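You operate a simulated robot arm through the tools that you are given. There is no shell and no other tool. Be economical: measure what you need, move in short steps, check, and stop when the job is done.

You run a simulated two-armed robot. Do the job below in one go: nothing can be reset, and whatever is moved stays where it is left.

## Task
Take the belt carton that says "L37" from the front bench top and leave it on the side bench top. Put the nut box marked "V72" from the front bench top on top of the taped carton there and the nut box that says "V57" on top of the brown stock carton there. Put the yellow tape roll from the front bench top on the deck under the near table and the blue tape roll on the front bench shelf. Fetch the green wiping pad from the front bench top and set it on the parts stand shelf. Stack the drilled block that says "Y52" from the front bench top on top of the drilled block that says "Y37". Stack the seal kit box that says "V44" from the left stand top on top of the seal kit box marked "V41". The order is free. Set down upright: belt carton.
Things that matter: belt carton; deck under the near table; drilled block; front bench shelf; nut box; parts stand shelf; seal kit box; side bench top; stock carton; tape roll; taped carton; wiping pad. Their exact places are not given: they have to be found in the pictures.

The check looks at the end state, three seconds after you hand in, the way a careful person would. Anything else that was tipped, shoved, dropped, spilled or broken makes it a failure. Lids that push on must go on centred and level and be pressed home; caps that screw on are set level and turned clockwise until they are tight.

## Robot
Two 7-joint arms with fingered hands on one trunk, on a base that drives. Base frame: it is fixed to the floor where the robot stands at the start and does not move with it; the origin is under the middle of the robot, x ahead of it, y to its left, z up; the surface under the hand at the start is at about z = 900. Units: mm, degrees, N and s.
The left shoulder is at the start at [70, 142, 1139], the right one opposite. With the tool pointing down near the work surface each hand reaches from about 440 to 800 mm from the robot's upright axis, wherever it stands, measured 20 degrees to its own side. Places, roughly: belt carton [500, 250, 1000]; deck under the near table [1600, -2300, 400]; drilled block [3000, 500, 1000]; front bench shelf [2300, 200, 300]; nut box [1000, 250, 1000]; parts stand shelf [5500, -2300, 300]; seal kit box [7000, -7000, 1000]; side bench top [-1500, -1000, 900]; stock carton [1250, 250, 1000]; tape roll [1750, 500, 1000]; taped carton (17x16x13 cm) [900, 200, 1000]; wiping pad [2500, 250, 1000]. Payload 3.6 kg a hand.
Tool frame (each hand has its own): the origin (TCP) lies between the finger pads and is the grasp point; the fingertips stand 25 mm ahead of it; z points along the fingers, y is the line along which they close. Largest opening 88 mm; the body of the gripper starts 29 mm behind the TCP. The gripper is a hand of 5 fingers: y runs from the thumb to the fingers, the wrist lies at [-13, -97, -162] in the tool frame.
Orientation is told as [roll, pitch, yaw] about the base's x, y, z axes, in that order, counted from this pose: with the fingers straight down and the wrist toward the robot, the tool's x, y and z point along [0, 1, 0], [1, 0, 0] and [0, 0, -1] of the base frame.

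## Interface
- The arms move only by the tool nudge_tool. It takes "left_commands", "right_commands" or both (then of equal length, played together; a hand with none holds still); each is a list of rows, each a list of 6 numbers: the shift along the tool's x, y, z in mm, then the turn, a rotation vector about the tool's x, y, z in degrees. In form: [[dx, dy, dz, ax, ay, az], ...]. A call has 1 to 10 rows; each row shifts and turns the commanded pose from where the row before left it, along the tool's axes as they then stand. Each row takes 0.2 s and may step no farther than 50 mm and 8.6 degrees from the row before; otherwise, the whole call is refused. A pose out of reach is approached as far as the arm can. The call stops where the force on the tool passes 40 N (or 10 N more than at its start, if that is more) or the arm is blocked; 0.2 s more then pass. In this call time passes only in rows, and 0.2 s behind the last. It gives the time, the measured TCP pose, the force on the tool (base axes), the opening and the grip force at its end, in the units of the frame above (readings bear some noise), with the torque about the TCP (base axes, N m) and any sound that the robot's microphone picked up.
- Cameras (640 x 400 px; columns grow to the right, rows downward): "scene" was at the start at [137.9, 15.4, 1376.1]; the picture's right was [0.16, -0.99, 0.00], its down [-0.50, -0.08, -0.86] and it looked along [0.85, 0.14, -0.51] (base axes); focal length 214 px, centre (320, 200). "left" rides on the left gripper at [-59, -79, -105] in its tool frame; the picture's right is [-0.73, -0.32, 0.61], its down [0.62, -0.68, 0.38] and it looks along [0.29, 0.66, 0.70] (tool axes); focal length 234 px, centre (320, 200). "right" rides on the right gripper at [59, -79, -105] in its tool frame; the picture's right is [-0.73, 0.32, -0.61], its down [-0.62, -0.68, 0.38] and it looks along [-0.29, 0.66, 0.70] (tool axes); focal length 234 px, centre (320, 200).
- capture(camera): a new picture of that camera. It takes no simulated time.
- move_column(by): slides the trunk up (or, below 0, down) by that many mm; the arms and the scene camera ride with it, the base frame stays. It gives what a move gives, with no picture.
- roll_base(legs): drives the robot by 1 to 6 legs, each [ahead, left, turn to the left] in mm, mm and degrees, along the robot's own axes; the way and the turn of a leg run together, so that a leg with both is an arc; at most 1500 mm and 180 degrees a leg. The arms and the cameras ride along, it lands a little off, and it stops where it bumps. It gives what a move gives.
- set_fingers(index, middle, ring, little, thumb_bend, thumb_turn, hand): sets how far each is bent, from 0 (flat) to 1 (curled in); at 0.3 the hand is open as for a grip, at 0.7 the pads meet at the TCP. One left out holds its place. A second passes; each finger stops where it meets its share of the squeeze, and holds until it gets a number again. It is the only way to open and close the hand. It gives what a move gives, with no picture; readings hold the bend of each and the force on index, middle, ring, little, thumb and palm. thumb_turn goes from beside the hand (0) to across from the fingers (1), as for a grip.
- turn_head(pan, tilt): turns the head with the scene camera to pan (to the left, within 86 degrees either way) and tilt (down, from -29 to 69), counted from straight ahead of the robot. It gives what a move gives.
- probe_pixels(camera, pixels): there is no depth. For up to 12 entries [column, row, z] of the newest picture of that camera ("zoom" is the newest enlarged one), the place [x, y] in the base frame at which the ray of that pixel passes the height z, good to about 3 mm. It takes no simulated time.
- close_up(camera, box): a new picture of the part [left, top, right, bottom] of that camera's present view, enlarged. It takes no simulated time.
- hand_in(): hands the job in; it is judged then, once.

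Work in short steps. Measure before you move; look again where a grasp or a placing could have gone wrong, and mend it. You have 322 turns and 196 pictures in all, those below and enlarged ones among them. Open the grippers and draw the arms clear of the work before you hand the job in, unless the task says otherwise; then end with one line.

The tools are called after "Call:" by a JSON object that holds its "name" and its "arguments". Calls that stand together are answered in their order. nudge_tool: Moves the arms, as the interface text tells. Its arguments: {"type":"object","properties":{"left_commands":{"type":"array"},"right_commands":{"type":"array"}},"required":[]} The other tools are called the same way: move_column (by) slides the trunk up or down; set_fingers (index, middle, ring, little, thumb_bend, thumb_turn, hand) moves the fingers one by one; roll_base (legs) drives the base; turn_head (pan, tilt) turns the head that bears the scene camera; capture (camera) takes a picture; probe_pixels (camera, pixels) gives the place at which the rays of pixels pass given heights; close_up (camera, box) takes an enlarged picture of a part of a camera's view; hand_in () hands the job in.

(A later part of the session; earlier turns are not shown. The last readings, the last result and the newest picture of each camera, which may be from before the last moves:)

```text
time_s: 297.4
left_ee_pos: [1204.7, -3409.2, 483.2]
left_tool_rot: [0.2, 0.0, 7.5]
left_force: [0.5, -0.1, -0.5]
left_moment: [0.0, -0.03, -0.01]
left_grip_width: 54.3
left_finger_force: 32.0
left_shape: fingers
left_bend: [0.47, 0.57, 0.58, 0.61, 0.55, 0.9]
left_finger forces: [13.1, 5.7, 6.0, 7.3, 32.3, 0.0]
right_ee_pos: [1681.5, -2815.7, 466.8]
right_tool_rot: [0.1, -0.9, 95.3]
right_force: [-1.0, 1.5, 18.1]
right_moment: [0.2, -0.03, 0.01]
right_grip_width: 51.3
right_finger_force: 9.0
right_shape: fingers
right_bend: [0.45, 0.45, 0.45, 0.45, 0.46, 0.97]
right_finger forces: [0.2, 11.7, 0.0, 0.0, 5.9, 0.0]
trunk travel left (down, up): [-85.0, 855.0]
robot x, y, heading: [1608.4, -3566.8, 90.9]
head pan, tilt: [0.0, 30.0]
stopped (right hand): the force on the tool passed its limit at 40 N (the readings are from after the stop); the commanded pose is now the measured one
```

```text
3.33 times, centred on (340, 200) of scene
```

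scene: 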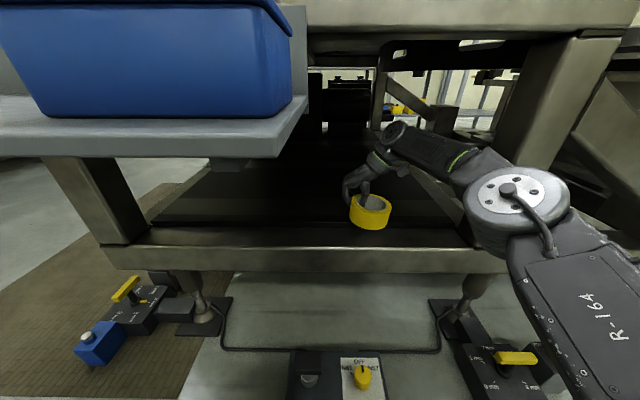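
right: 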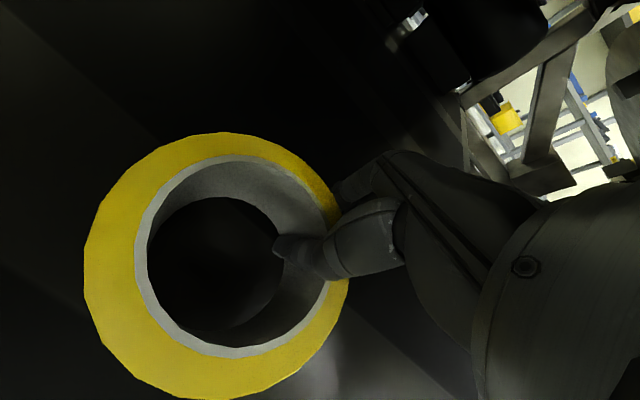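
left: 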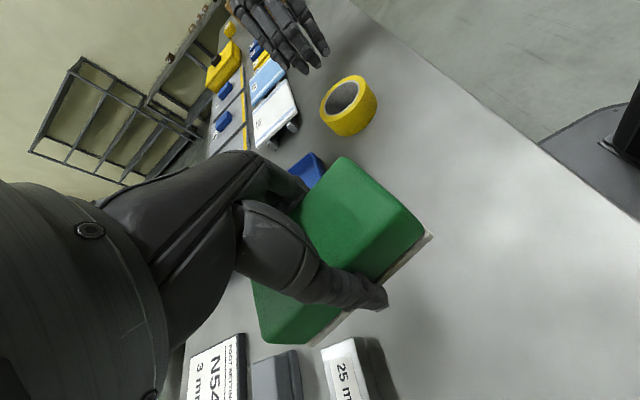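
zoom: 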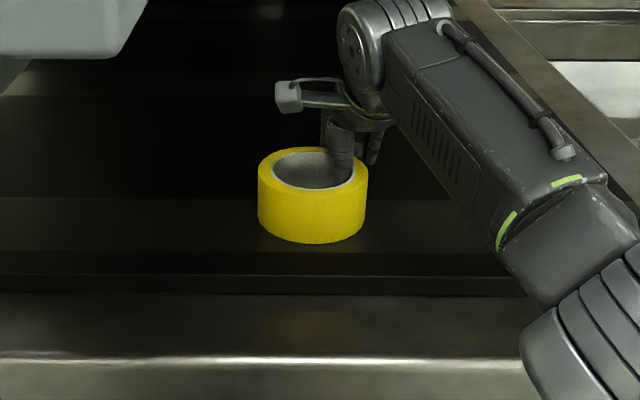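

The fingertips touch the deck; the roll stands flat. I rise straight up, then retract.

Call:
{"name": "nudge_tool", "arguments": {"right_commands": [[0, 0, -6, 0, 0, 0], [0, 0, -12, 0, 0, 0], [0, 0, -20, 0, 0, 0], [0, 0, -20, 0, 0, 0]]}}

Call:
{"name": "close_up", "arguments": {"camera": "scene", "box": [260, 140, 420, 260]}}

```text
time_s: 298.4
left_ee_pos: [1203.2, -3407.9, 483.1]
left_tool_rot: [-0.1, 0.0, 7.6]
left_force: [0.1, 0.8, -2.1]
left_moment: [-0.01, 0.0, 0.02]
left_grip_width: 54.2
left_finger_force: 32.4
left_shape: fingers
left_bend: [0.47, 0.57, 0.58, 0.61, 0.55, 0.9]
left_finger forces: [13.3, 5.8, 6.1, 7.2, 32.2, 0.0]
right_ee_pos: [1685.5, -2821.3, 514.1]
right_tool_rot: [0.1, -0.3, 95.4]
right_force: [-0.2, 1.0, -0.6]
right_moment: [0.01, -0.02, 0.02]
right_grip_width: 52.5
right_finger_force: 0.0
right_shape: fingers
right_bend: [0.45, 0.45, 0.45, 0.45, 0.45, 0.97]
right_finger forces: [0.0, 0.0, 0.0, 0.0, 0.0, 0.1]
right hand out of reach, approached as far as the arm can: row 4
trunk travel left (down, up): [-85.0, 855.0]
robot x, y, heading: [1609.0, -3566.8, 90.9]
head pan, tilt: [0.0, 30.0]
```

```text
3.33 times, centred on (340, 200) of scene
```

zoom: 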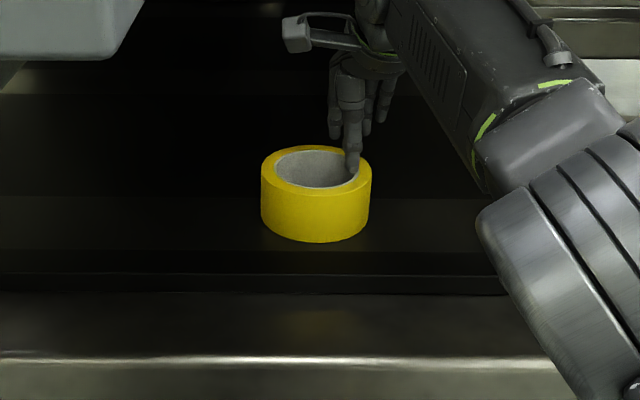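

The thumb is still near rim height; I rise 30 mm more with slight retreat inside the hole, then retract.

Call:
{"name": "nudge_tool", "arguments": {"right_commands": [[0, -8, -16, 0, 0, 0], [0, -8, -16, 0, 0, 0], [0, -6, -12, 0, 0, 0]]}}

Call:
{"name": "close_up", "arguments": {"camera": "scene", "box": [260, 120, 420, 260]}}

```text
time_s: 299.2
left_ee_pos: [1204.1, -3408.3, 483.7]
left_tool_rot: [0.0, 0.0, 7.7]
left_force: [0.8, 0.2, -0.8]
left_moment: [-0.02, 0.0, 0.03]
left_grip_width: 54.4
left_finger_force: 32.9
left_shape: fingers
left_bend: [0.47, 0.57, 0.58, 0.61, 0.55, 0.9]
left_finger forces: [13.3, 5.9, 6.0, 7.3, 32.3, 0.0]
right_ee_pos: [1685.6, -2833.6, 560.5]
right_tool_rot: [0.1, -0.3, 95.3]
right_force: [-0.1, -0.3, -0.5]
right_moment: [-0.02, 0.03, 0.04]
right_grip_width: 52.1
right_finger_force: 0.2
right_shape: fingers
right_bend: [0.45, 0.45, 0.45, 0.45, 0.45, 0.97]
right_finger forces: [0.0, 0.0, 0.0, 0.0, 0.0, 0.0]
right hand out of reach, approached as far as the arm can: row 1, 2
trunk travel left (down, up): [-85.0, 855.0]
robot x, y, heading: [1609.6, -3567.9, 90.7]
head pan, tilt: [0.0, 30.0]
```

```text
2.86 times, centred on (340, 190) of scene
```

zoom: 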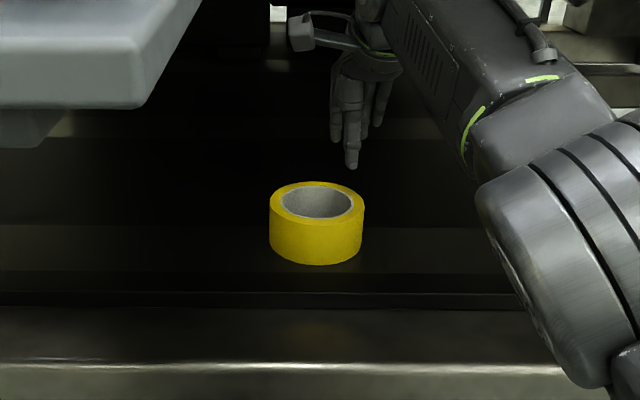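

The yellow roll stands on the deck. I retract the hand, back away and raise the trunk.

Call:
{"name": "nudge_tool", "arguments": {"right_commands": [[0, -40, 3, 0, 0, 0], [0, -45, 3, 0, 0, 0], [0, -45, 0, 0, 0, 0], [0, -45, 0, 0, 0, 0], [0, -45, 0, 0, 0, 0]]}}

Call:
{"name": "roll_base", "arguments": {"legs": [[-550, 0, 0]]}}

Call:
{"name": "move_column", "arguments": {"by": 300}}

Call:
{"name": "turn_head", "arguments": {"pan": 0, "tilt": 30}}

Call:
{"name": "capture", "arguments": {"camera": "scene"}}

```text
time_s: 300.4
left_ee_pos: [1203.8, -3407.6, 482.8]
left_tool_rot: [0.0, 0.0, 7.6]
left_force: [-0.1, 0.2, -1.9]
left_moment: [0.0, -0.01, 0.0]
left_grip_width: 54.1
left_finger_force: 32.2
left_shape: fingers
left_bend: [0.47, 0.57, 0.58, 0.61, 0.55, 0.9]
left_finger forces: [13.3, 5.8, 6.0, 7.2, 32.3, 0.1]
right_ee_pos: [1668.1, -2854.8, 608.4]
right_tool_rot: [0.1, -0.3, 95.3]
right_force: [-0.4, 0.8, -0.4]
right_moment: [0.01, -0.01, -0.01]
right_grip_width: 52.2
right_finger_force: 0.1
right_shape: fingers
right_bend: [0.45, 0.45, 0.45, 0.45, 0.45, 0.97]
right_finger forces: [0.0, 0.0, 0.0, 0.0, 0.0, 0.0]
right hand out of reach, approached as far as the arm can: row 1, 2, 3, 4, 5
trunk travel left (down, up): [-85.0, 855.0]
robot x, y, heading: [1610.8, -3569.7, 90.9]
head pan, tilt: [0.0, 30.0]
```

```text
time_s: 303.6
left_ee_pos: [1212.2, -3956.5, 484.6]
left_tool_rot: [0.1, 0.0, 7.8]
left_force: [0.2, 0.1, -0.8]
left_moment: [0.02, 0.0, 0.04]
left_grip_width: 54.2
left_finger_force: 32.3
left_shape: fingers
left_bend: [0.47, 0.57, 0.58, 0.61, 0.55, 0.9]
left_finger forces: [13.2, 5.8, 6.0, 7.2, 32.3, 0.0]
right_ee_pos: [1676.1, -3401.5, 609.4]
right_tool_rot: [0.1, -0.2, 95.5]
right_force: [0.6, 0.5, -0.1]
right_moment: [-0.02, -0.04, 0.01]
right_grip_width: 52.3
right_finger_force: 0.1
right_shape: fingers
right_bend: [0.45, 0.45, 0.45, 0.45, 0.45, 0.97]
right_finger forces: [0.0, 0.0, 0.0, 0.0, 0.1, 0.0]
trunk travel left (down, up): [-85.0, 855.0]
robot x, y, heading: [1617.5, -4110.5, 90.9]
head pan, tilt: [0.0, 30.0]
```

```text
time_s: 306.6
left_ee_pos: [1212.7, -3955.8, 782.9]
left_tool_rot: [0.0, -0.1, 7.8]
left_force: [0.6, -0.4, -1.2]
left_moment: [0.0, -0.01, 0.01]
left_grip_width: 54.2
left_finger_force: 31.9
left_shape: fingers
left_bend: [0.47, 0.57, 0.58, 0.61, 0.55, 0.9]
left_finger forces: [13.4, 5.8, 5.9, 7.4, 32.3, 0.0]
right_ee_pos: [1674.4, -3401.4, 907.4]
right_tool_rot: [0.1, -0.3, 95.5]
right_force: [-0.4, -0.4, 0.0]
right_moment: [0.01, 0.03, 0.04]
right_grip_width: 52.4
right_finger_force: 0.1
right_shape: fingers
right_bend: [0.45, 0.45, 0.45, 0.45, 0.45, 0.97]
right_finger forces: [0.0, 0.0, 0.0, 0.0, 0.0, 0.0]
trunk travel left (down, up): [-385.0, 555.0]
robot x, y, heading: [1618.3, -4110.8, 91.3]
head pan, tilt: [0.0, 30.0]
```

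```text
time_s: 307.1
left_ee_pos: [1211.9, -3957.3, 783.2]
left_tool_rot: [0.0, 0.0, 7.8]
left_force: [-1.3, 0.0, -1.2]
left_moment: [0.02, -0.04, 0.0]
left_grip_width: 54.1
left_finger_force: 32.2
left_shape: fingers
left_bend: [0.47, 0.57, 0.58, 0.61, 0.55, 0.9]
left_finger forces: [13.3, 5.8, 6.0, 7.3, 32.3, 0.0]
right_ee_pos: [1674.7, -3400.9, 909.7]
right_tool_rot: [0.1, -0.3, 95.5]
right_force: [0.1, -1.0, 0.2]
right_moment: [0.05, -0.04, 0.01]
right_grip_width: 52.1
right_finger_force: 0.1
right_shape: fingers
right_bend: [0.45, 0.45, 0.45, 0.45, 0.45, 0.97]
right_finger forces: [0.1, 0.0, 0.0, 0.1, 0.1, 0.0]
trunk travel left (down, up): [-385.0, 555.0]
robot x, y, heading: [1619.6, -4113.9, 91.1]
head pan, tilt: [0.0, 30.0]
```

```text
67 pictures are left
```

scene: 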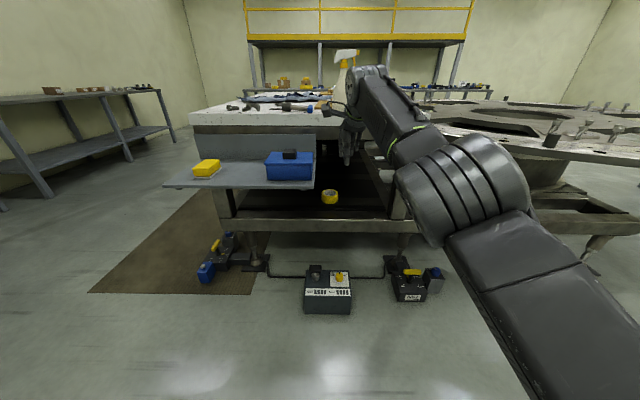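

The yellow roll is in place, nothing else moved. I tuck the right hand, turn right to face +x and look for the parts stand.

Call:
{"name": "nudge_tool", "arguments": {"right_commands": [[0, -40, -10, 0, 0, 0], [0, -45, 0, 0, 0, 0], [0, -45, 0, 0, 0, 0], [0, -45, 0, 0, 0, 0], [0, -45, 0, 0, 0, 0]]}}

Call:
{"name": "roll_base", "arguments": {"legs": [[0, 0, -91]]}}

Call:
{"name": "turn_head", "arguments": {"pan": 0, "tilt": 10}}

Call:
{"name": "capture", "arguments": {"camera": "scene"}}

```text
time_s: 308.4
left_ee_pos: [1211.9, -3956.1, 782.7]
left_tool_rot: [-0.1, 0.0, 7.8]
left_force: [0.3, -0.3, -0.7]
left_moment: [-0.02, 0.01, 0.0]
left_grip_width: 54.5
left_finger_force: 31.8
left_shape: fingers
left_bend: [0.47, 0.57, 0.58, 0.61, 0.55, 0.9]
left_finger forces: [13.3, 5.8, 6.1, 7.2, 32.3, 0.0]
right_ee_pos: [1665.6, -3425.8, 957.3]
right_tool_rot: [0.0, -0.3, 95.5]
right_force: [0.5, -0.4, 0.1]
right_moment: [-0.02, 0.01, 0.02]
right_grip_width: 52.2
right_finger_force: 0.0
right_shape: fingers
right_bend: [0.45, 0.45, 0.45, 0.45, 0.45, 0.97]
right_finger forces: [0.0, 0.0, 0.0, 0.0, 0.0, 0.1]
right hand out of reach, approached as far as the arm can: row 1, 2, 3, 4, 5
trunk travel left (down, up): [-385.0, 555.0]
robot x, y, heading: [1619.2, -4113.6, 91.0]
head pan, tilt: [0.0, 30.0]
```

```text
time_s: 312.6
left_ee_pos: [1773.3, -3706.3, 784.7]
left_tool_rot: [0.0, 0.0, -82.0]
left_force: [-0.5, 0.2, -0.6]
left_moment: [-0.01, 0.02, 0.0]
left_grip_width: 53.9
left_finger_force: 31.2
left_shape: fingers
left_bend: [0.47, 0.57, 0.58, 0.61, 0.55, 0.9]
left_finger forces: [12.4, 5.7, 5.9, 7.1, 31.0, 0.0]
right_ee_pos: [2304.6, -4158.4, 958.7]
right_tool_rot: [0.1, -0.4, 5.6]
right_force: [0.8, 0.3, 0.5]
right_moment: [0.0, 0.0, 0.01]
right_grip_width: 52.3
right_finger_force: 0.0
right_shape: fingers
right_bend: [0.45, 0.45, 0.45, 0.45, 0.45, 0.97]
right_finger forces: [0.0, 0.0, 0.0, 0.0, 0.1, 0.1]
trunk travel left (down, up): [-385.0, 555.0]
robot x, y, heading: [1617.2, -4113.3, 1.2]
head pan, tilt: [0.0, 30.0]
```

```text
time_s: 313.4
left_ee_pos: [1773.2, -3705.9, 783.6]
left_tool_rot: [0.0, 0.0, -82.1]
left_force: [-0.2, -0.3, -1.1]
left_moment: [-0.04, -0.03, 0.0]
left_grip_width: 54.1
left_finger_force: 30.8
left_shape: fingers
left_bend: [0.47, 0.57, 0.58, 0.61, 0.55, 0.9]
left_finger forces: [12.4, 5.8, 5.9, 7.1, 31.0, 0.0]
right_ee_pos: [2306.1, -4158.1, 957.1]
right_tool_rot: [0.1, -0.4, 5.6]
right_force: [0.1, 0.1, -0.7]
right_moment: [0.0, 0.04, 0.01]
right_grip_width: 52.4
right_finger_force: 0.0
right_shape: fingers
right_bend: [0.45, 0.45, 0.45, 0.45, 0.45, 0.97]
right_finger forces: [0.0, 0.0, 0.1, 0.0, 0.0, 0.0]
trunk travel left (down, up): [-385.0, 555.0]
robot x, y, heading: [1619.1, -4114.0, 1.2]
head pan, tilt: [0.0, 10.0]
```

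```text
66 pictures are left
```

scene: 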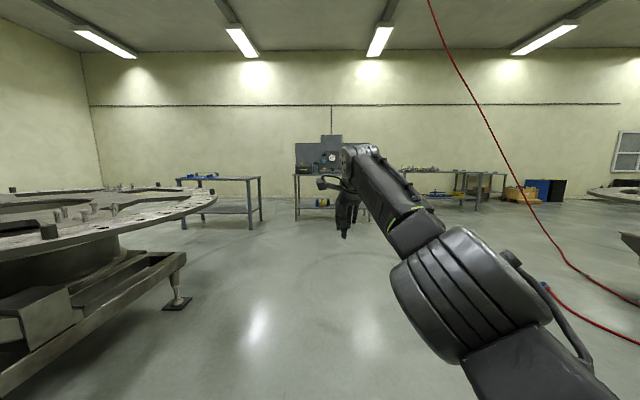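

The parts stand is the table at (220,195). The right arm seems locked nearly straight; I try lowering and pulling it in.

Call:
{"name": "nudge_tool", "arguments": {"right_commands": [[0, -10, 40, 0, 0, 0], [0, -20, 40, 0, 0, 0], [0, -30, 35, 0, 0, 0], [0, -40, 20, 0, 0, 0], [0, -40, 0, 0, 0, 0], [0, -40, 0, 0, 0, 0]]}}

```text
time_s: 314.8
left_ee_pos: [1773.8, -3706.1, 783.3]
left_tool_rot: [0.0, -0.1, -82.1]
left_force: [0.4, -0.3, -0.7]
left_moment: [0.01, 0.01, -0.01]
left_grip_width: 53.8
left_finger_force: 31.4
left_shape: fingers
left_bend: [0.47, 0.57, 0.58, 0.61, 0.55, 0.9]
left_finger forces: [12.3, 5.7, 5.9, 7.1, 31.0, 0.1]
right_ee_pos: [2324.5, -4120.8, 889.7]
right_tool_rot: [0.1, -0.3, 5.6]
right_force: [-0.7, -0.3, 0.4]
right_moment: [0.0, 0.02, 0.01]
right_grip_width: 52.3
right_finger_force: 0.1
right_shape: fingers
right_bend: [0.45, 0.45, 0.45, 0.45, 0.45, 0.97]
right_finger forces: [0.0, 0.0, 0.0, 0.0, 0.0, 0.1]
right hand out of reach, approached as far as the arm can: row 1, 2, 3, 4, 5, 6
trunk travel left (down, up): [-385.0, 555.0]
robot x, y, heading: [1619.2, -4112.4, 1.1]
head pan, tilt: [0.0, 10.0]
```

I try rotating the hand back (yaw +) to free the joint limit, then retract.

Call:
{"name": "nudge_tool", "arguments": {"right_commands": [[0, 0, 0, 0, 0, -8.5], [0, 0, 0, 0, 0, -8.5], [0, 0, 0, 0, 0, -8.5], [0, 0, 0, 0, 0, -8.5], [0, 0, 0, 0, 0, -8.5], [0, -30, 0, 0, 0, -8.5], [0, -30, 0, 0, 0, -8.5]]}}

Call:
{"name": "capture", "arguments": {"camera": "scene"}}

```text
time_s: 316.4
left_ee_pos: [1774.7, -3705.9, 784.1]
left_tool_rot: [0.0, 0.0, -82.1]
left_force: [-0.9, 0.5, -0.6]
left_moment: [-0.02, 0.01, -0.04]
left_grip_width: 54.4
left_finger_force: 31.2
left_shape: fingers
left_bend: [0.47, 0.57, 0.58, 0.61, 0.55, 0.9]
left_finger forces: [12.4, 5.7, 5.9, 7.1, 31.0, 0.0]
right_ee_pos: [2303.8, -4154.4, 888.4]
right_tool_rot: [-1.8, -1.7, 56.6]
right_force: [0.5, -0.1, -0.3]
right_moment: [0.01, -0.02, 0.01]
right_grip_width: 52.7
right_finger_force: 0.0
right_shape: fingers
right_bend: [0.45, 0.45, 0.45, 0.45, 0.45, 0.98]
right_finger forces: [0.0, 0.1, 0.0, 0.1, 0.0, 0.1]
right hand out of reach, approached as far as the arm can: row 3, 4, 5, 6, 7
trunk travel left (down, up): [-385.0, 555.0]
robot x, y, heading: [1617.0, -4112.7, 1.0]
head pan, tilt: [0.0, 10.0]
```

```text
65 pictures are left
```

scene: 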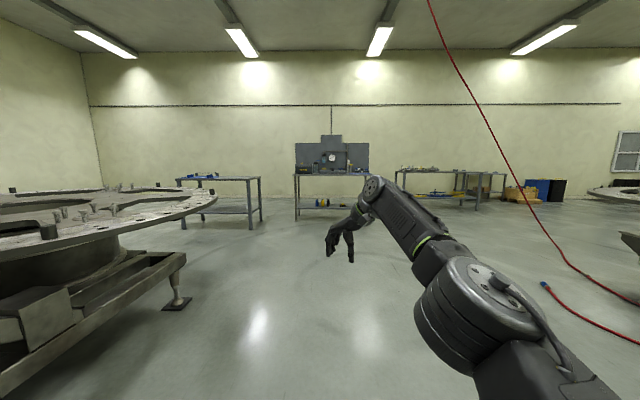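

Now at rel yaw 55°. I retract along the base -x direction.

Call:
{"name": "nudge_tool", "arguments": {"right_commands": [[33, -22, 0, 0, 0, 0], [33, -22, 0, 0, 0, 0], [33, -22, 0, 0, 0, 0], [33, -22, 0, 0, 0, 0], [33, -22, 0, 0, 0, 0]]}}

```text
time_s: 317.6
left_ee_pos: [1772.8, -3706.1, 783.8]
left_tool_rot: [0.0, -0.1, -82.1]
left_force: [0.1, 0.3, -0.7]
left_moment: [-0.01, -0.01, 0.01]
left_grip_width: 54.2
left_finger_force: 31.2
left_shape: fingers
left_bend: [0.47, 0.57, 0.58, 0.61, 0.55, 0.9]
left_finger forces: [12.4, 5.7, 5.9, 7.1, 31.1, 0.0]
right_ee_pos: [2107.2, -4154.8, 879.9]
right_tool_rot: [-1.8, -1.7, 56.6]
right_force: [0.1, 0.2, 0.1]
right_moment: [0.01, -0.02, 0.01]
right_grip_width: 52.7
right_finger_force: 0.2
right_shape: fingers
right_bend: [0.45, 0.45, 0.45, 0.45, 0.45, 0.98]
right_finger forces: [0.0, 0.0, 0.0, 0.0, 0.0, 0.1]
trunk travel left (down, up): [-385.0, 555.0]
robot x, y, heading: [1618.5, -4111.1, 1.2]
head pan, tilt: [0.0, 10.0]
```

Retracted. I probe the parts stand's legs and take a closer look at it.

Call:
{"name": "probe_pixels", "arguments": {"camera": "scene", "pixels": [[251, 229, 0], [262, 219, 0], [202, 220, 0], [183, 228, 0], [258, 180, 880], [180, 180, 880], [184, 308, 0]]}}

Call:
{"name": "close_up", "arguments": {"camera": "scene", "box": [160, 150, 290, 240]}}

```text
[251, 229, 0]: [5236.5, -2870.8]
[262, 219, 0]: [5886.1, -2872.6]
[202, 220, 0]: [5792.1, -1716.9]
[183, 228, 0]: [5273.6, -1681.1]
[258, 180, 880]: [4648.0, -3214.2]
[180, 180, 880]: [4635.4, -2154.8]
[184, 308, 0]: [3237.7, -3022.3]
```

```text
4.44 times, centred on (225, 195) of scene
```

zoom: 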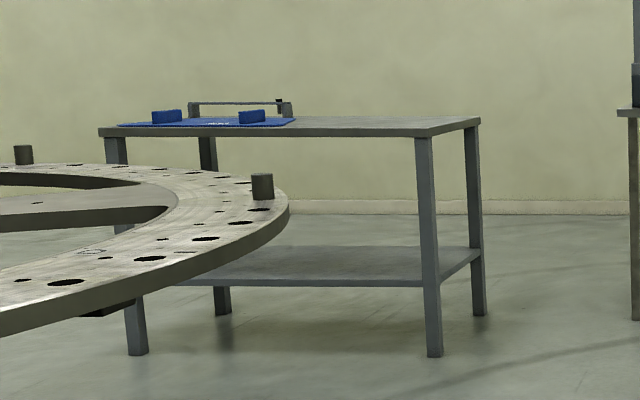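

The parts stand spans x≈5236–5886, y≈-1700..-2870 with an empty shelf. I drive to its -y end and face it.

Call:
{"name": "roll_base", "arguments": {"legs": [[1450, -30, 0], [1300, 30, 0], [1330, 120, 0], [0, 0, 89]]}}

Call:
{"name": "turn_head", "arguments": {"pan": 0, "tilt": 25}}

Call:
{"name": "capture", "arguments": {"camera": "scene"}}

```text
time_s: 334.6
left_ee_pos: [5263.2, -3488.7, 784.0]
left_tool_rot: [0.3, 0.0, -79.9]
left_force: [-0.3, -0.4, -0.7]
left_moment: [-0.03, -0.02, 0.0]
left_grip_width: 54.5
left_finger_force: 31.3
left_shape: fingers
left_bend: [0.47, 0.57, 0.58, 0.61, 0.55, 0.9]
left_finger forces: [12.5, 5.8, 5.9, 7.1, 31.1, 0.0]
right_ee_pos: [5608.6, -3921.9, 884.5]
right_tool_rot: [-1.8, -1.4, 59.8]
right_force: [-20.0, -4.9, 3.9]
right_moment: [0.06, -0.45, -0.06]
right_grip_width: 52.6
right_finger_force: 10.7
right_shape: fingers
right_bend: [0.45, 0.45, 0.45, 0.47, 0.45, 0.98]
right_finger forces: [0.0, 0.0, 2.7, 17.8, 0.0, 0.0]
trunk travel left (down, up): [-385.0, 555.0]
robot x, y, heading: [5127.2, -3899.3, 3.4]
head pan, tilt: [0.0, 10.0]
stopped in leg 3: the force on the tool passed its limit at 78 N (the readings are from after the stop); the commanded pose is now the measured one
```

```text
time_s: 335.4
left_ee_pos: [5263.3, -3488.2, 784.4]
left_tool_rot: [0.4, -0.1, -79.9]
left_force: [0.2, 0.3, -0.3]
left_moment: [-0.01, 0.02, 0.01]
left_grip_width: 54.2
left_finger_force: 31.0
left_shape: fingers
left_bend: [0.47, 0.57, 0.58, 0.61, 0.55, 0.9]
left_finger forces: [12.5, 5.7, 5.9, 7.1, 31.1, 0.1]
right_ee_pos: [5608.1, -3922.1, 884.3]
right_tool_rot: [-1.9, -1.6, 59.8]
right_force: [-24.7, -4.0, 3.4]
right_moment: [0.07, -0.54, 0.01]
right_grip_width: 52.5
right_finger_force: 12.7
right_shape: fingers
right_bend: [0.45, 0.45, 0.46, 0.48, 0.45, 0.98]
right_finger forces: [0.0, 0.0, 4.6, 20.5, 0.0, 0.0]
trunk travel left (down, up): [-385.0, 555.0]
robot x, y, heading: [5127.3, -3901.1, 3.3]
head pan, tilt: [0.0, 25.0]
```

```text
63 pictures are left
```

scene: 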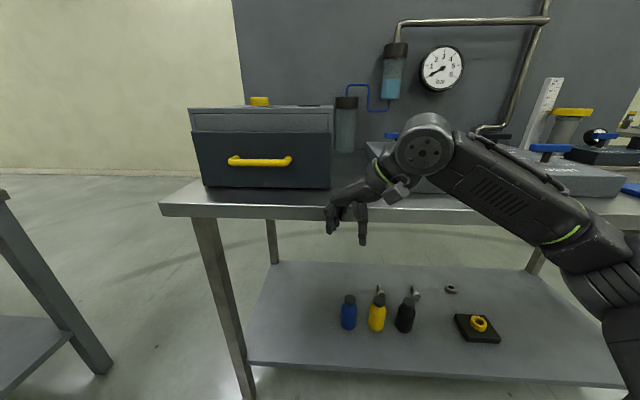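

The right hand bumped the front of another bench. I back off, and check positions of that bench and the stand.

Call:
{"name": "roll_base", "arguments": {"legs": [[-300, 0, 0]]}}

Call:
{"name": "capture", "arguments": {"camera": "scene"}}

```text
time_s: 337.4
left_ee_pos: [4962.2, -3505.0, 783.8]
left_tool_rot: [-0.1, -0.1, -79.6]
left_force: [-0.1, 0.1, -1.6]
left_moment: [0.02, -0.03, 0.01]
left_grip_width: 54.1
left_finger_force: 31.1
left_shape: fingers
left_bend: [0.47, 0.57, 0.58, 0.61, 0.55, 0.9]
left_finger forces: [12.5, 5.7, 5.9, 7.1, 31.2, 0.0]
right_ee_pos: [5310.9, -3938.4, 882.0]
right_tool_rot: [-1.8, -1.4, 60.1]
right_force: [0.0, -0.8, -0.5]
right_moment: [-0.01, -0.02, -0.03]
right_grip_width: 52.7
right_finger_force: 0.0
right_shape: fingers
right_bend: [0.45, 0.45, 0.45, 0.45, 0.45, 0.98]
right_finger forces: [0.0, 0.0, 0.0, 0.1, 0.1, 0.0]
trunk travel left (down, up): [-385.0, 555.0]
robot x, y, heading: [4824.1, -3919.4, 3.6]
head pan, tilt: [0.0, 25.0]
```

```text
62 pictures are left
```

scene: 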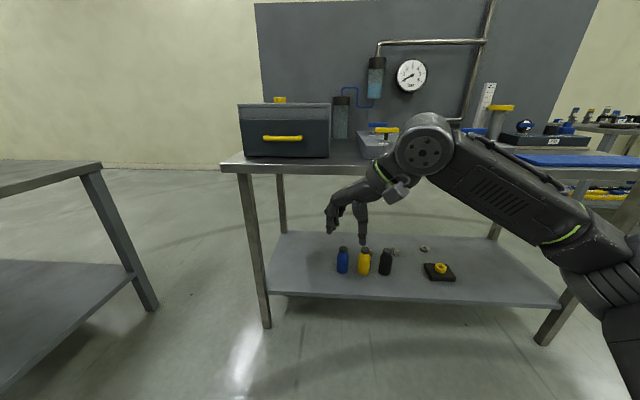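

Call:
{"name": "probe_pixels", "arguments": {"camera": "scene", "pixels": [[266, 328, 0], [152, 308, 0], [548, 342, 0], [285, 232, 0], [222, 168, 880], [103, 163, 880], [140, 272, 300], [0, 388, 300]]}}

```text
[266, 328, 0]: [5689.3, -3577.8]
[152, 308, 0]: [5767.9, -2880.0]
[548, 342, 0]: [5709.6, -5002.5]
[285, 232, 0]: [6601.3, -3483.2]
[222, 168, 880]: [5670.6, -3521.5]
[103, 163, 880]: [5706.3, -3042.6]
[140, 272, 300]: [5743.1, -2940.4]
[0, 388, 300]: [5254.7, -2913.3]
```

Stand end edge y≈-2880 (legs x≈5240 and 5770); the board bench starts at x≈5670, y<-3520. I'll approach diagonally. First I swing the right hand to the robot's right side.

Call:
{"name": "nudge_tool", "arguments": {"right_commands": [[5, -45, 0, 0, 0, 0], [5, -45, 0, 0, 0, 0], [5, -45, 0, 0, 0, 0], [5, -45, 0, 0, 0, 0], [5, -45, 0, 0, 0, 0], [5, -45, 0, 0, 0, 0], [5, -45, 0, 0, 0, 0], [5, -45, 0, 0, 0, 0]]}}

Call:
{"name": "roll_base", "arguments": {"legs": [[0, 0, 57], [400, -40, 0]]}}

Call:
{"name": "turn_head", "arguments": {"pan": 0, "tilt": 30}}

Call:
{"name": "capture", "arguments": {"camera": "scene"}}

```text
time_s: 339.2
left_ee_pos: [4963.9, -3506.3, 783.2]
left_tool_rot: [0.0, 0.0, -79.6]
left_force: [-0.1, 0.5, -0.3]
left_moment: [-0.02, 0.02, -0.05]
left_grip_width: 54.1
left_finger_force: 30.6
left_shape: fingers
left_bend: [0.47, 0.57, 0.58, 0.61, 0.55, 0.9]
left_finger forces: [12.5, 5.6, 5.9, 7.1, 31.1, 0.0]
right_ee_pos: [5148.7, -4153.6, 869.6]
right_tool_rot: [0.2, -4.3, 61.5]
right_force: [0.4, 0.1, 1.3]
right_moment: [-0.01, 0.01, 0.0]
right_grip_width: 52.6
right_finger_force: 0.1
right_shape: fingers
right_bend: [0.45, 0.45, 0.45, 0.45, 0.45, 0.98]
right_finger forces: [0.1, 0.0, 0.1, 0.0, 0.1, 0.1]
right hand out of reach, approached as far as the arm can: row 6, 7, 8
trunk travel left (down, up): [-385.0, 555.0]
robot x, y, heading: [4825.1, -3922.2, 3.5]
head pan, tilt: [0.0, 25.0]
```

```text
time_s: 344.3
left_ee_pos: [4779.0, -3247.4, 783.5]
left_tool_rot: [-0.1, 0.0, -21.9]
left_force: [-0.1, 0.3, -0.8]
left_moment: [0.02, -0.03, 0.03]
left_grip_width: 53.9
left_finger_force: 30.3
left_shape: fingers
left_bend: [0.47, 0.57, 0.58, 0.61, 0.55, 0.9]
left_finger forces: [12.1, 5.5, 5.9, 7.1, 30.3, 0.0]
right_ee_pos: [5424.6, -3437.7, 869.7]
right_tool_rot: [0.2, -4.3, 119.2]
right_force: [0.1, -0.9, -0.6]
right_moment: [0.02, 0.0, 0.01]
right_grip_width: 52.5
right_finger_force: 0.1
right_shape: fingers
right_bend: [0.45, 0.45, 0.45, 0.45, 0.45, 0.98]
right_finger forces: [0.0, 0.0, 0.0, 0.1, 0.1, 0.0]
trunk travel left (down, up): [-385.0, 555.0]
robot x, y, heading: [5056.5, -3585.3, 61.4]
head pan, tilt: [0.0, 25.0]
```

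```text
time_s: 345.0
left_ee_pos: [4777.8, -3248.9, 782.6]
left_tool_rot: [0.0, -0.1, -22.0]
left_force: [-0.2, 0.3, -1.7]
left_moment: [0.02, -0.03, 0.02]
left_grip_width: 53.9
left_finger_force: 30.4
left_shape: fingers
left_bend: [0.47, 0.57, 0.58, 0.61, 0.55, 0.9]
left_finger forces: [12.1, 5.4, 5.8, 7.0, 30.3, 0.0]
right_ee_pos: [5424.9, -3437.0, 870.3]
right_tool_rot: [0.2, -4.2, 119.1]
right_force: [-0.8, -0.1, 0.6]
right_moment: [-0.02, -0.02, -0.04]
right_grip_width: 52.8
right_finger_force: 0.1
right_shape: fingers
right_bend: [0.45, 0.45, 0.45, 0.45, 0.45, 0.98]
right_finger forces: [0.0, 0.0, 0.0, 0.1, 0.0, 0.0]
trunk travel left (down, up): [-385.0, 555.0]
robot x, y, heading: [5055.7, -3584.9, 61.1]
head pan, tilt: [0.0, 30.0]
```

```text
61 pictures are left
```

scene: 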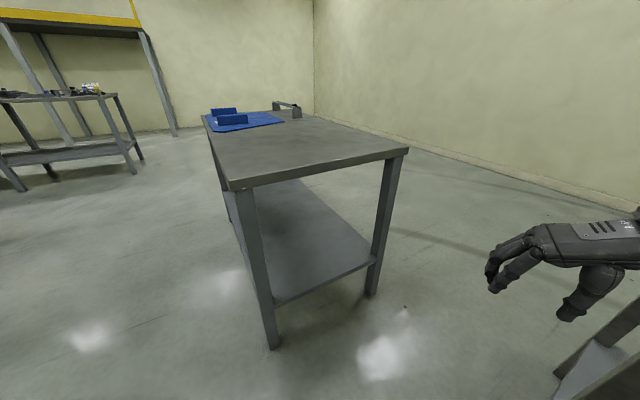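

The stand's long -x side is open with free floor. I move around to face it at about (4560,-2450).

Call:
{"name": "roll_base", "arguments": {"legs": [[-242, 438, 0], [0, 0, -61], [0, 1135, 0]]}}

Call:
{"name": "turn_head", "arguments": {"pan": 0, "tilt": 30}}

Call:
{"name": "capture", "arguments": {"camera": "scene"}}

```text
time_s: 356.1
left_ee_pos: [4691.6, -2031.1, 783.5]
left_tool_rot: [-0.1, -0.1, -82.1]
left_force: [0.5, 0.7, -0.5]
left_moment: [0.01, 0.0, -0.02]
left_grip_width: 53.8
left_finger_force: 29.7
left_shape: fingers
left_bend: [0.47, 0.57, 0.58, 0.61, 0.55, 0.9]
left_finger forces: [11.9, 5.4, 5.7, 6.8, 29.6, 0.0]
right_ee_pos: [4849.7, -2684.1, 870.2]
right_tool_rot: [0.1, -4.3, 59.0]
right_force: [0.4, 0.1, 0.3]
right_moment: [0.02, -0.02, -0.01]
right_grip_width: 52.6
right_finger_force: 0.0
right_shape: fingers
right_bend: [0.45, 0.45, 0.45, 0.45, 0.45, 0.98]
right_finger forces: [0.1, 0.0, 0.0, 0.0, 0.1, 0.1]
trunk travel left (down, up): [-385.0, 555.0]
robot x, y, heading: [4535.0, -2440.4, 1.5]
head pan, tilt: [0.0, 30.0]
```

```text
time_s: 356.7
left_ee_pos: [4690.7, -2029.8, 782.4]
left_tool_rot: [0.0, 0.0, -82.0]
left_force: [1.3, -0.2, -0.5]
left_moment: [-0.01, 0.03, 0.01]
left_grip_width: 53.7
left_finger_force: 29.8
left_shape: fingers
left_bend: [0.47, 0.57, 0.58, 0.61, 0.55, 0.9]
left_finger forces: [11.7, 5.5, 5.7, 6.7, 29.5, 0.0]
right_ee_pos: [4848.3, -2686.2, 870.1]
right_tool_rot: [0.2, -4.2, 59.1]
right_force: [0.0, 0.1, -0.6]
right_moment: [-0.02, -0.01, 0.0]
right_grip_width: 52.6
right_finger_force: 0.1
right_shape: fingers
right_bend: [0.45, 0.45, 0.45, 0.45, 0.45, 0.98]
right_finger forces: [0.0, 0.1, 0.0, 0.0, 0.0, 0.0]
trunk travel left (down, up): [-385.0, 555.0]
robot x, y, heading: [4536.6, -2439.1, 1.4]
head pan, tilt: [0.0, 30.0]
```

```text
60 pictures are left
```

scene: 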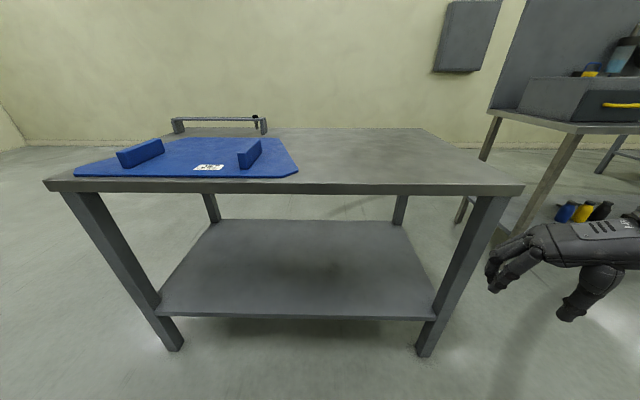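

I probe shelf and legs, and bring the left hand to the front.

Call:
{"name": "probe_pixels", "arguments": {"camera": "scene", "pixels": [[170, 350, 0], [425, 355, 0], [300, 318, 250], [300, 318, 300], [300, 318, 350], [60, 190, 880], [510, 192, 880]]}}

Call:
{"name": "nudge_tool", "arguments": {"left_commands": [[31, 33, 0, 0, 0, 0], [31, 33, 0, 0, 0, 0], [31, 33, 0, 0, 0, 0], [31, 33, 0, 0, 0, 0], [31, 33, 0, 0, 0, 0], [31, 33, 0, 0, 0, 0], [31, 33, 0, 0, 0, 0], [31, 33, 0, 0, 0, 0], [31, 33, 0, 0, 0, 0]]}}

Call:
{"name": "move_column", "arguments": {"by": -360}}

Call:
{"name": "capture", "arguments": {"camera": "scene"}}

```text
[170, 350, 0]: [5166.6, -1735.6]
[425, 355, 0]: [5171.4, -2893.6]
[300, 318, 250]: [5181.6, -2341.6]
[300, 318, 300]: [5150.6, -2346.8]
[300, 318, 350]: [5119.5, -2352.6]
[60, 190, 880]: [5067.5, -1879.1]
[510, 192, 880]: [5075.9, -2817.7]
```

```text
time_s: 358.7
left_ee_pos: [5009.3, -2287.4, 783.8]
left_tool_rot: [0.0, 0.1, -82.0]
left_force: [0.0, 0.0, -0.7]
left_moment: [0.0, -0.01, 0.01]
left_grip_width: 53.3
left_finger_force: 28.8
left_shape: fingers
left_bend: [0.47, 0.57, 0.59, 0.62, 0.55, 0.9]
left_finger forces: [11.4, 5.2, 5.5, 6.4, 28.5, 0.1]
right_ee_pos: [4851.2, -2684.9, 868.7]
right_tool_rot: [0.3, -4.2, 59.0]
right_force: [0.0, 0.4, 0.9]
right_moment: [0.03, 0.02, 0.01]
right_grip_width: 52.5
right_finger_force: 0.0
right_shape: fingers
right_bend: [0.45, 0.45, 0.45, 0.45, 0.45, 0.98]
right_finger forces: [0.0, 0.0, 0.0, 0.1, 0.0, 0.0]
trunk travel left (down, up): [-385.0, 555.0]
robot x, y, heading: [4534.1, -2437.1, 1.6]
head pan, tilt: [0.0, 30.0]
```

```text
time_s: 362.2
left_ee_pos: [5007.8, -2286.5, 422.0]
left_tool_rot: [-0.1, 0.0, -82.0]
left_force: [-0.3, 0.2, -0.7]
left_moment: [0.01, -0.02, 0.04]
left_grip_width: 53.5
left_finger_force: 28.2
left_shape: fingers
left_bend: [0.47, 0.57, 0.59, 0.62, 0.55, 0.9]
left_finger forces: [11.4, 5.2, 5.4, 6.2, 28.6, 0.1]
right_ee_pos: [4849.1, -2685.5, 510.0]
right_tool_rot: [0.1, -4.2, 59.0]
right_force: [0.1, 0.5, -0.6]
right_moment: [0.0, 0.01, -0.02]
right_grip_width: 52.4
right_finger_force: 0.1
right_shape: fingers
right_bend: [0.45, 0.45, 0.45, 0.45, 0.45, 0.98]
right_finger forces: [0.0, 0.1, 0.1, 0.1, 0.1, 0.0]
trunk travel left (down, up): [-25.0, 915.0]
robot x, y, heading: [4537.8, -2438.5, 1.3]
head pan, tilt: [0.0, 30.0]
```

```text
59 pictures are left
```

scene: 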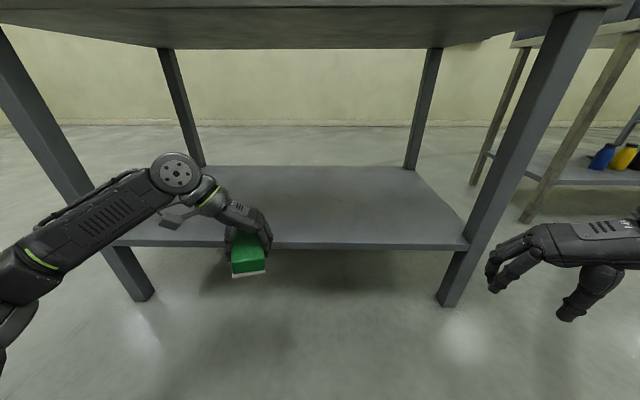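

I probe the shelf edge in this view to fix its height.

Call:
{"name": "probe_pixels", "arguments": {"camera": "scene", "pixels": [[350, 245, 250], [350, 245, 300], [350, 245, 350], [450, 303, 0], [140, 298, 0]]}}

```text
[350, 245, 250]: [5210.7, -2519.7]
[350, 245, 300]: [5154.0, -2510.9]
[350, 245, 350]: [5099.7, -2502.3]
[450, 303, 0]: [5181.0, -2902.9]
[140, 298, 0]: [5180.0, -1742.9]
```

Shelf z≈305, front edge x≈5148. I drive 110 mm in and extend the left hand over the shelf.

Call:
{"name": "roll_base", "arguments": {"legs": [[110, 0, -1.3]]}}

Call:
{"name": "nudge_tool", "arguments": {"left_commands": [[38, 0, 0, 0, 0, 0], [38, 0, 0, 0, 0, 0], [38, 0, 0, 0, 0, 0], [36, 0, 0, 0, 0, 0]]}}

Call:
{"name": "capture", "arguments": {"camera": "scene"}}

```text
time_s: 363.4
left_ee_pos: [5119.3, -2296.2, 423.1]
left_tool_rot: [0.0, 0.0, -83.3]
left_force: [-0.4, -0.5, -0.6]
left_moment: [-0.01, -0.02, 0.0]
left_grip_width: 53.3
left_finger_force: 27.7
left_shape: fingers
left_bend: [0.47, 0.57, 0.59, 0.62, 0.55, 0.9]
left_finger forces: [11.4, 5.2, 5.5, 6.3, 28.5, 0.0]
right_ee_pos: [4953.3, -2691.0, 510.1]
right_tool_rot: [0.2, -4.3, 57.7]
right_force: [0.2, 0.4, 0.4]
right_moment: [-0.01, -0.01, 0.0]
right_grip_width: 52.4
right_finger_force: 0.0
right_shape: fingers
right_bend: [0.45, 0.45, 0.45, 0.45, 0.45, 0.98]
right_finger forces: [0.0, 0.1, 0.1, 0.0, 0.0, 0.0]
trunk travel left (down, up): [-25.0, 915.0]
robot x, y, heading: [4646.3, -2435.4, -0.2]
head pan, tilt: [0.0, 30.0]
```

```text
time_s: 364.4
left_ee_pos: [5269.7, -2281.4, 424.5]
left_tool_rot: [0.1, 0.0, -83.3]
left_force: [0.9, -0.2, -1.4]
left_moment: [-0.02, -0.02, -0.03]
left_grip_width: 53.4
left_finger_force: 28.6
left_shape: fingers
left_bend: [0.47, 0.57, 0.59, 0.62, 0.55, 0.9]
left_finger forces: [11.4, 5.2, 5.6, 6.2, 28.5, 0.1]
right_ee_pos: [4954.9, -2692.3, 510.2]
right_tool_rot: [0.1, -4.3, 57.8]
right_force: [0.1, -0.6, 1.0]
right_moment: [0.01, -0.01, -0.03]
right_grip_width: 52.2
right_finger_force: 0.0
right_shape: fingers
right_bend: [0.45, 0.45, 0.45, 0.45, 0.45, 0.98]
right_finger forces: [0.1, 0.0, 0.0, 0.1, 0.0, 0.1]
trunk travel left (down, up): [-25.0, 915.0]
robot x, y, heading: [4647.9, -2433.5, -0.2]
head pan, tilt: [0.0, 30.0]
```

```text
58 pictures are left
```

scene: 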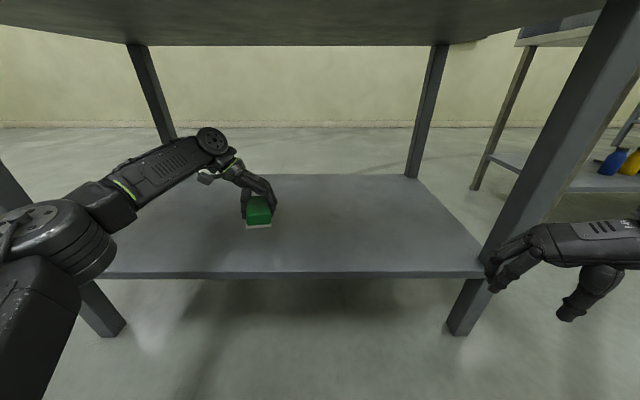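

The pad is over the shelf. I lower to contact (expected TCP ≈338).

Call:
{"name": "nudge_tool", "arguments": {"left_commands": [[0, 0, 30, 0, 0, 0], [0, 0, 25, 0, 0, 0], [0, 0, 12, 0, 0, 0], [0, 0, 6, 0, 0, 0], [0, 0, 4, 0, 0, 0]]}}

```text
time_s: 365.6
left_ee_pos: [5270.4, -2279.2, 345.9]
left_tool_rot: [0.0, 0.0, -83.3]
left_force: [-0.5, 0.1, -1.5]
left_moment: [-0.08, -0.03, 0.04]
left_grip_width: 53.2
left_finger_force: 27.8
left_shape: fingers
left_bend: [0.47, 0.57, 0.59, 0.62, 0.55, 0.9]
left_finger forces: [11.4, 5.2, 5.4, 6.4, 28.5, 0.1]
right_ee_pos: [4953.1, -2692.2, 509.8]
right_tool_rot: [0.2, -4.3, 57.7]
right_force: [0.0, 0.5, 0.2]
right_moment: [-0.02, 0.03, -0.01]
right_grip_width: 52.4
right_finger_force: 0.1
right_shape: fingers
right_bend: [0.45, 0.45, 0.45, 0.45, 0.45, 0.98]
right_finger forces: [0.1, 0.0, 0.0, 0.1, 0.0, 0.1]
trunk travel left (down, up): [-25.0, 915.0]
robot x, y, heading: [4647.3, -2438.4, -0.1]
head pan, tilt: [0.0, 30.0]
```

Call:
{"name": "nudge_tool", "arguments": {"left_commands": [[0, 0, 4, 0, 0, 0], [0, 0, 3, 0, 0, 0], [0, 0, 3, 0, 0, 0]]}}

Call:
{"name": "close_up", "arguments": {"camera": "scene", "box": [180, 160, 340, 290]}}

```text
time_s: 366.4
left_ee_pos: [5269.5, -2279.0, 336.7]
left_tool_rot: [0.0, 0.0, -83.3]
left_force: [0.3, 0.5, -1.1]
left_moment: [-0.02, -0.03, -0.02]
left_grip_width: 53.4
left_finger_force: 28.1
left_shape: fingers
left_bend: [0.47, 0.57, 0.59, 0.62, 0.55, 0.9]
left_finger forces: [11.5, 5.3, 5.4, 6.3, 28.3, 0.0]
right_ee_pos: [4953.8, -2691.2, 510.9]
right_tool_rot: [0.3, -4.3, 57.8]
right_force: [-0.5, 0.3, 0.1]
right_moment: [0.03, -0.03, 0.02]
right_grip_width: 52.2
right_finger_force: 0.0
right_shape: fingers
right_bend: [0.45, 0.45, 0.45, 0.45, 0.45, 0.98]
right_finger forces: [0.0, 0.0, 0.1, 0.1, 0.1, 0.1]
trunk travel left (down, up): [-25.0, 915.0]
robot x, y, heading: [4647.7, -2438.6, -0.1]
head pan, tilt: [0.0, 30.0]
```

```text
3.08 times, centred on (260, 225) of scene
```

zoom: 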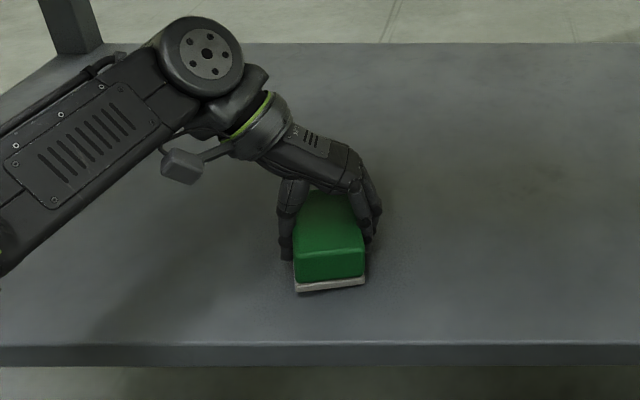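

Nearly there; I continue in small steps until contact.

Call:
{"name": "nudge_tool", "arguments": {"left_commands": [[0, 0, 3, 0, 0, 0], [0, 0, 3, 0, 0, 0], [0, 0, 3, 0, 0, 0], [0, 0, 2, 0, 0, 0]]}}

```text
time_s: 367.6
left_ee_pos: [5268.8, -2280.6, 332.8]
left_tool_rot: [0.6, -0.4, -83.2]
left_force: [-4.6, 2.8, 23.7]
left_moment: [-0.31, -0.23, -0.06]
left_grip_width: 53.5
left_finger_force: 32.0
left_shape: fingers
left_bend: [0.48, 0.57, 0.58, 0.63, 0.57, 0.9]
left_finger forces: [10.5, 6.1, 6.4, 6.2, 34.5, 0.0]
right_ee_pos: [4951.2, -2691.7, 511.3]
right_tool_rot: [0.0, -4.4, 57.7]
right_force: [0.8, -0.1, -0.2]
right_moment: [-0.01, 0.0, 0.0]
right_grip_width: 52.6
right_finger_force: 0.1
right_shape: fingers
right_bend: [0.45, 0.45, 0.45, 0.45, 0.45, 0.98]
right_finger forces: [0.0, 0.1, 0.0, 0.1, 0.0, 0.1]
trunk travel left (down, up): [-25.0, 915.0]
robot x, y, heading: [4645.3, -2436.2, -0.2]
head pan, tilt: [0.0, 30.0]
stopped in row 4 (left hand): the force on the tool passed its limit at 41 N (the readings are from after the stop); the commanded pose is now the measured one
```

Pad rests on the shelf. I open the hand and rise.

Call:
{"name": "set_fingers", "arguments": {"hand": "left", "index": 0.3, "middle": 0.3, "ring": 0.3, "little": 0.3, "thumb_bend": 0.3}}

Call:
{"name": "nudge_tool", "arguments": {"left_commands": [[0, 0, -8, 0, 0, 0], [0, 0, -15, 0, 0, 0], [0, 0, -25, 0, 0, 0], [0, 0, -35, 0, 0, 0], [0, 0, -20, 0, 0, 0], [-38, 0, 0, 0, 0, 0], [-38, 0, 0, 0, 0, 0], [-38, 0, 0, 0, 0, 0], [-38, 0, 0, 0, 0, 0]]}}

Call:
{"name": "close_up", "arguments": {"camera": "scene", "box": [180, 160, 340, 290]}}

```text
time_s: 368.6
left_ee_pos: [5268.7, -2278.6, 327.6]
left_tool_rot: [0.2, -0.2, -83.3]
left_force: [1.2, 0.5, -0.3]
left_moment: [0.01, -0.01, -0.03]
left_grip_width: 85.4
left_finger_force: 0.0
left_shape: fingers
left_bend: [0.3, 0.3, 0.3, 0.3, 0.3, 0.97]
left_finger forces: [0.2, 0.0, 0.0, 0.0, 0.2, 0.0]
right_ee_pos: [4953.9, -2692.5, 509.7]
right_tool_rot: [0.1, -4.4, 57.8]
right_force: [0.9, -0.1, -0.2]
right_moment: [0.02, 0.0, -0.01]
right_grip_width: 52.6
right_finger_force: 0.1
right_shape: fingers
right_bend: [0.45, 0.45, 0.45, 0.45, 0.45, 0.98]
right_finger forces: [0.0, 0.0, 0.1, 0.0, 0.0, 0.0]
trunk travel left (down, up): [-25.0, 915.0]
robot x, y, heading: [4646.9, -2434.4, -0.2]
head pan, tilt: [0.0, 30.0]
```

```text
time_s: 370.6
left_ee_pos: [5116.9, -2296.6, 428.2]
left_tool_rot: [0.2, -0.2, -83.3]
left_force: [0.0, -0.1, -0.5]
left_moment: [0.0, -0.01, -0.02]
left_grip_width: 84.7
left_finger_force: 0.0
left_shape: fingers
left_bend: [0.3, 0.3, 0.3, 0.3, 0.3, 0.97]
left_finger forces: [0.0, 0.0, 0.0, 0.0, 0.0, 0.0]
right_ee_pos: [4953.0, -2691.9, 509.1]
right_tool_rot: [0.2, -4.2, 57.8]
right_force: [0.3, -0.1, 0.9]
right_moment: [0.0, 0.0, -0.02]
right_grip_width: 52.4
right_finger_force: 0.0
right_shape: fingers
right_bend: [0.45, 0.45, 0.45, 0.45, 0.45, 0.98]
right_finger forces: [0.0, 0.0, 0.0, 0.1, 0.0, 0.0]
trunk travel left (down, up): [-25.0, 915.0]
robot x, y, heading: [4647.8, -2437.5, -0.1]
head pan, tilt: [0.0, 30.0]
```

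```text
3.08 times, centred on (260, 225) of scene
```

zoom: 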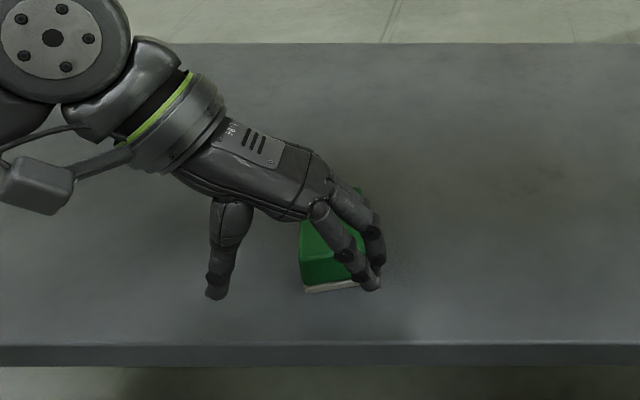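

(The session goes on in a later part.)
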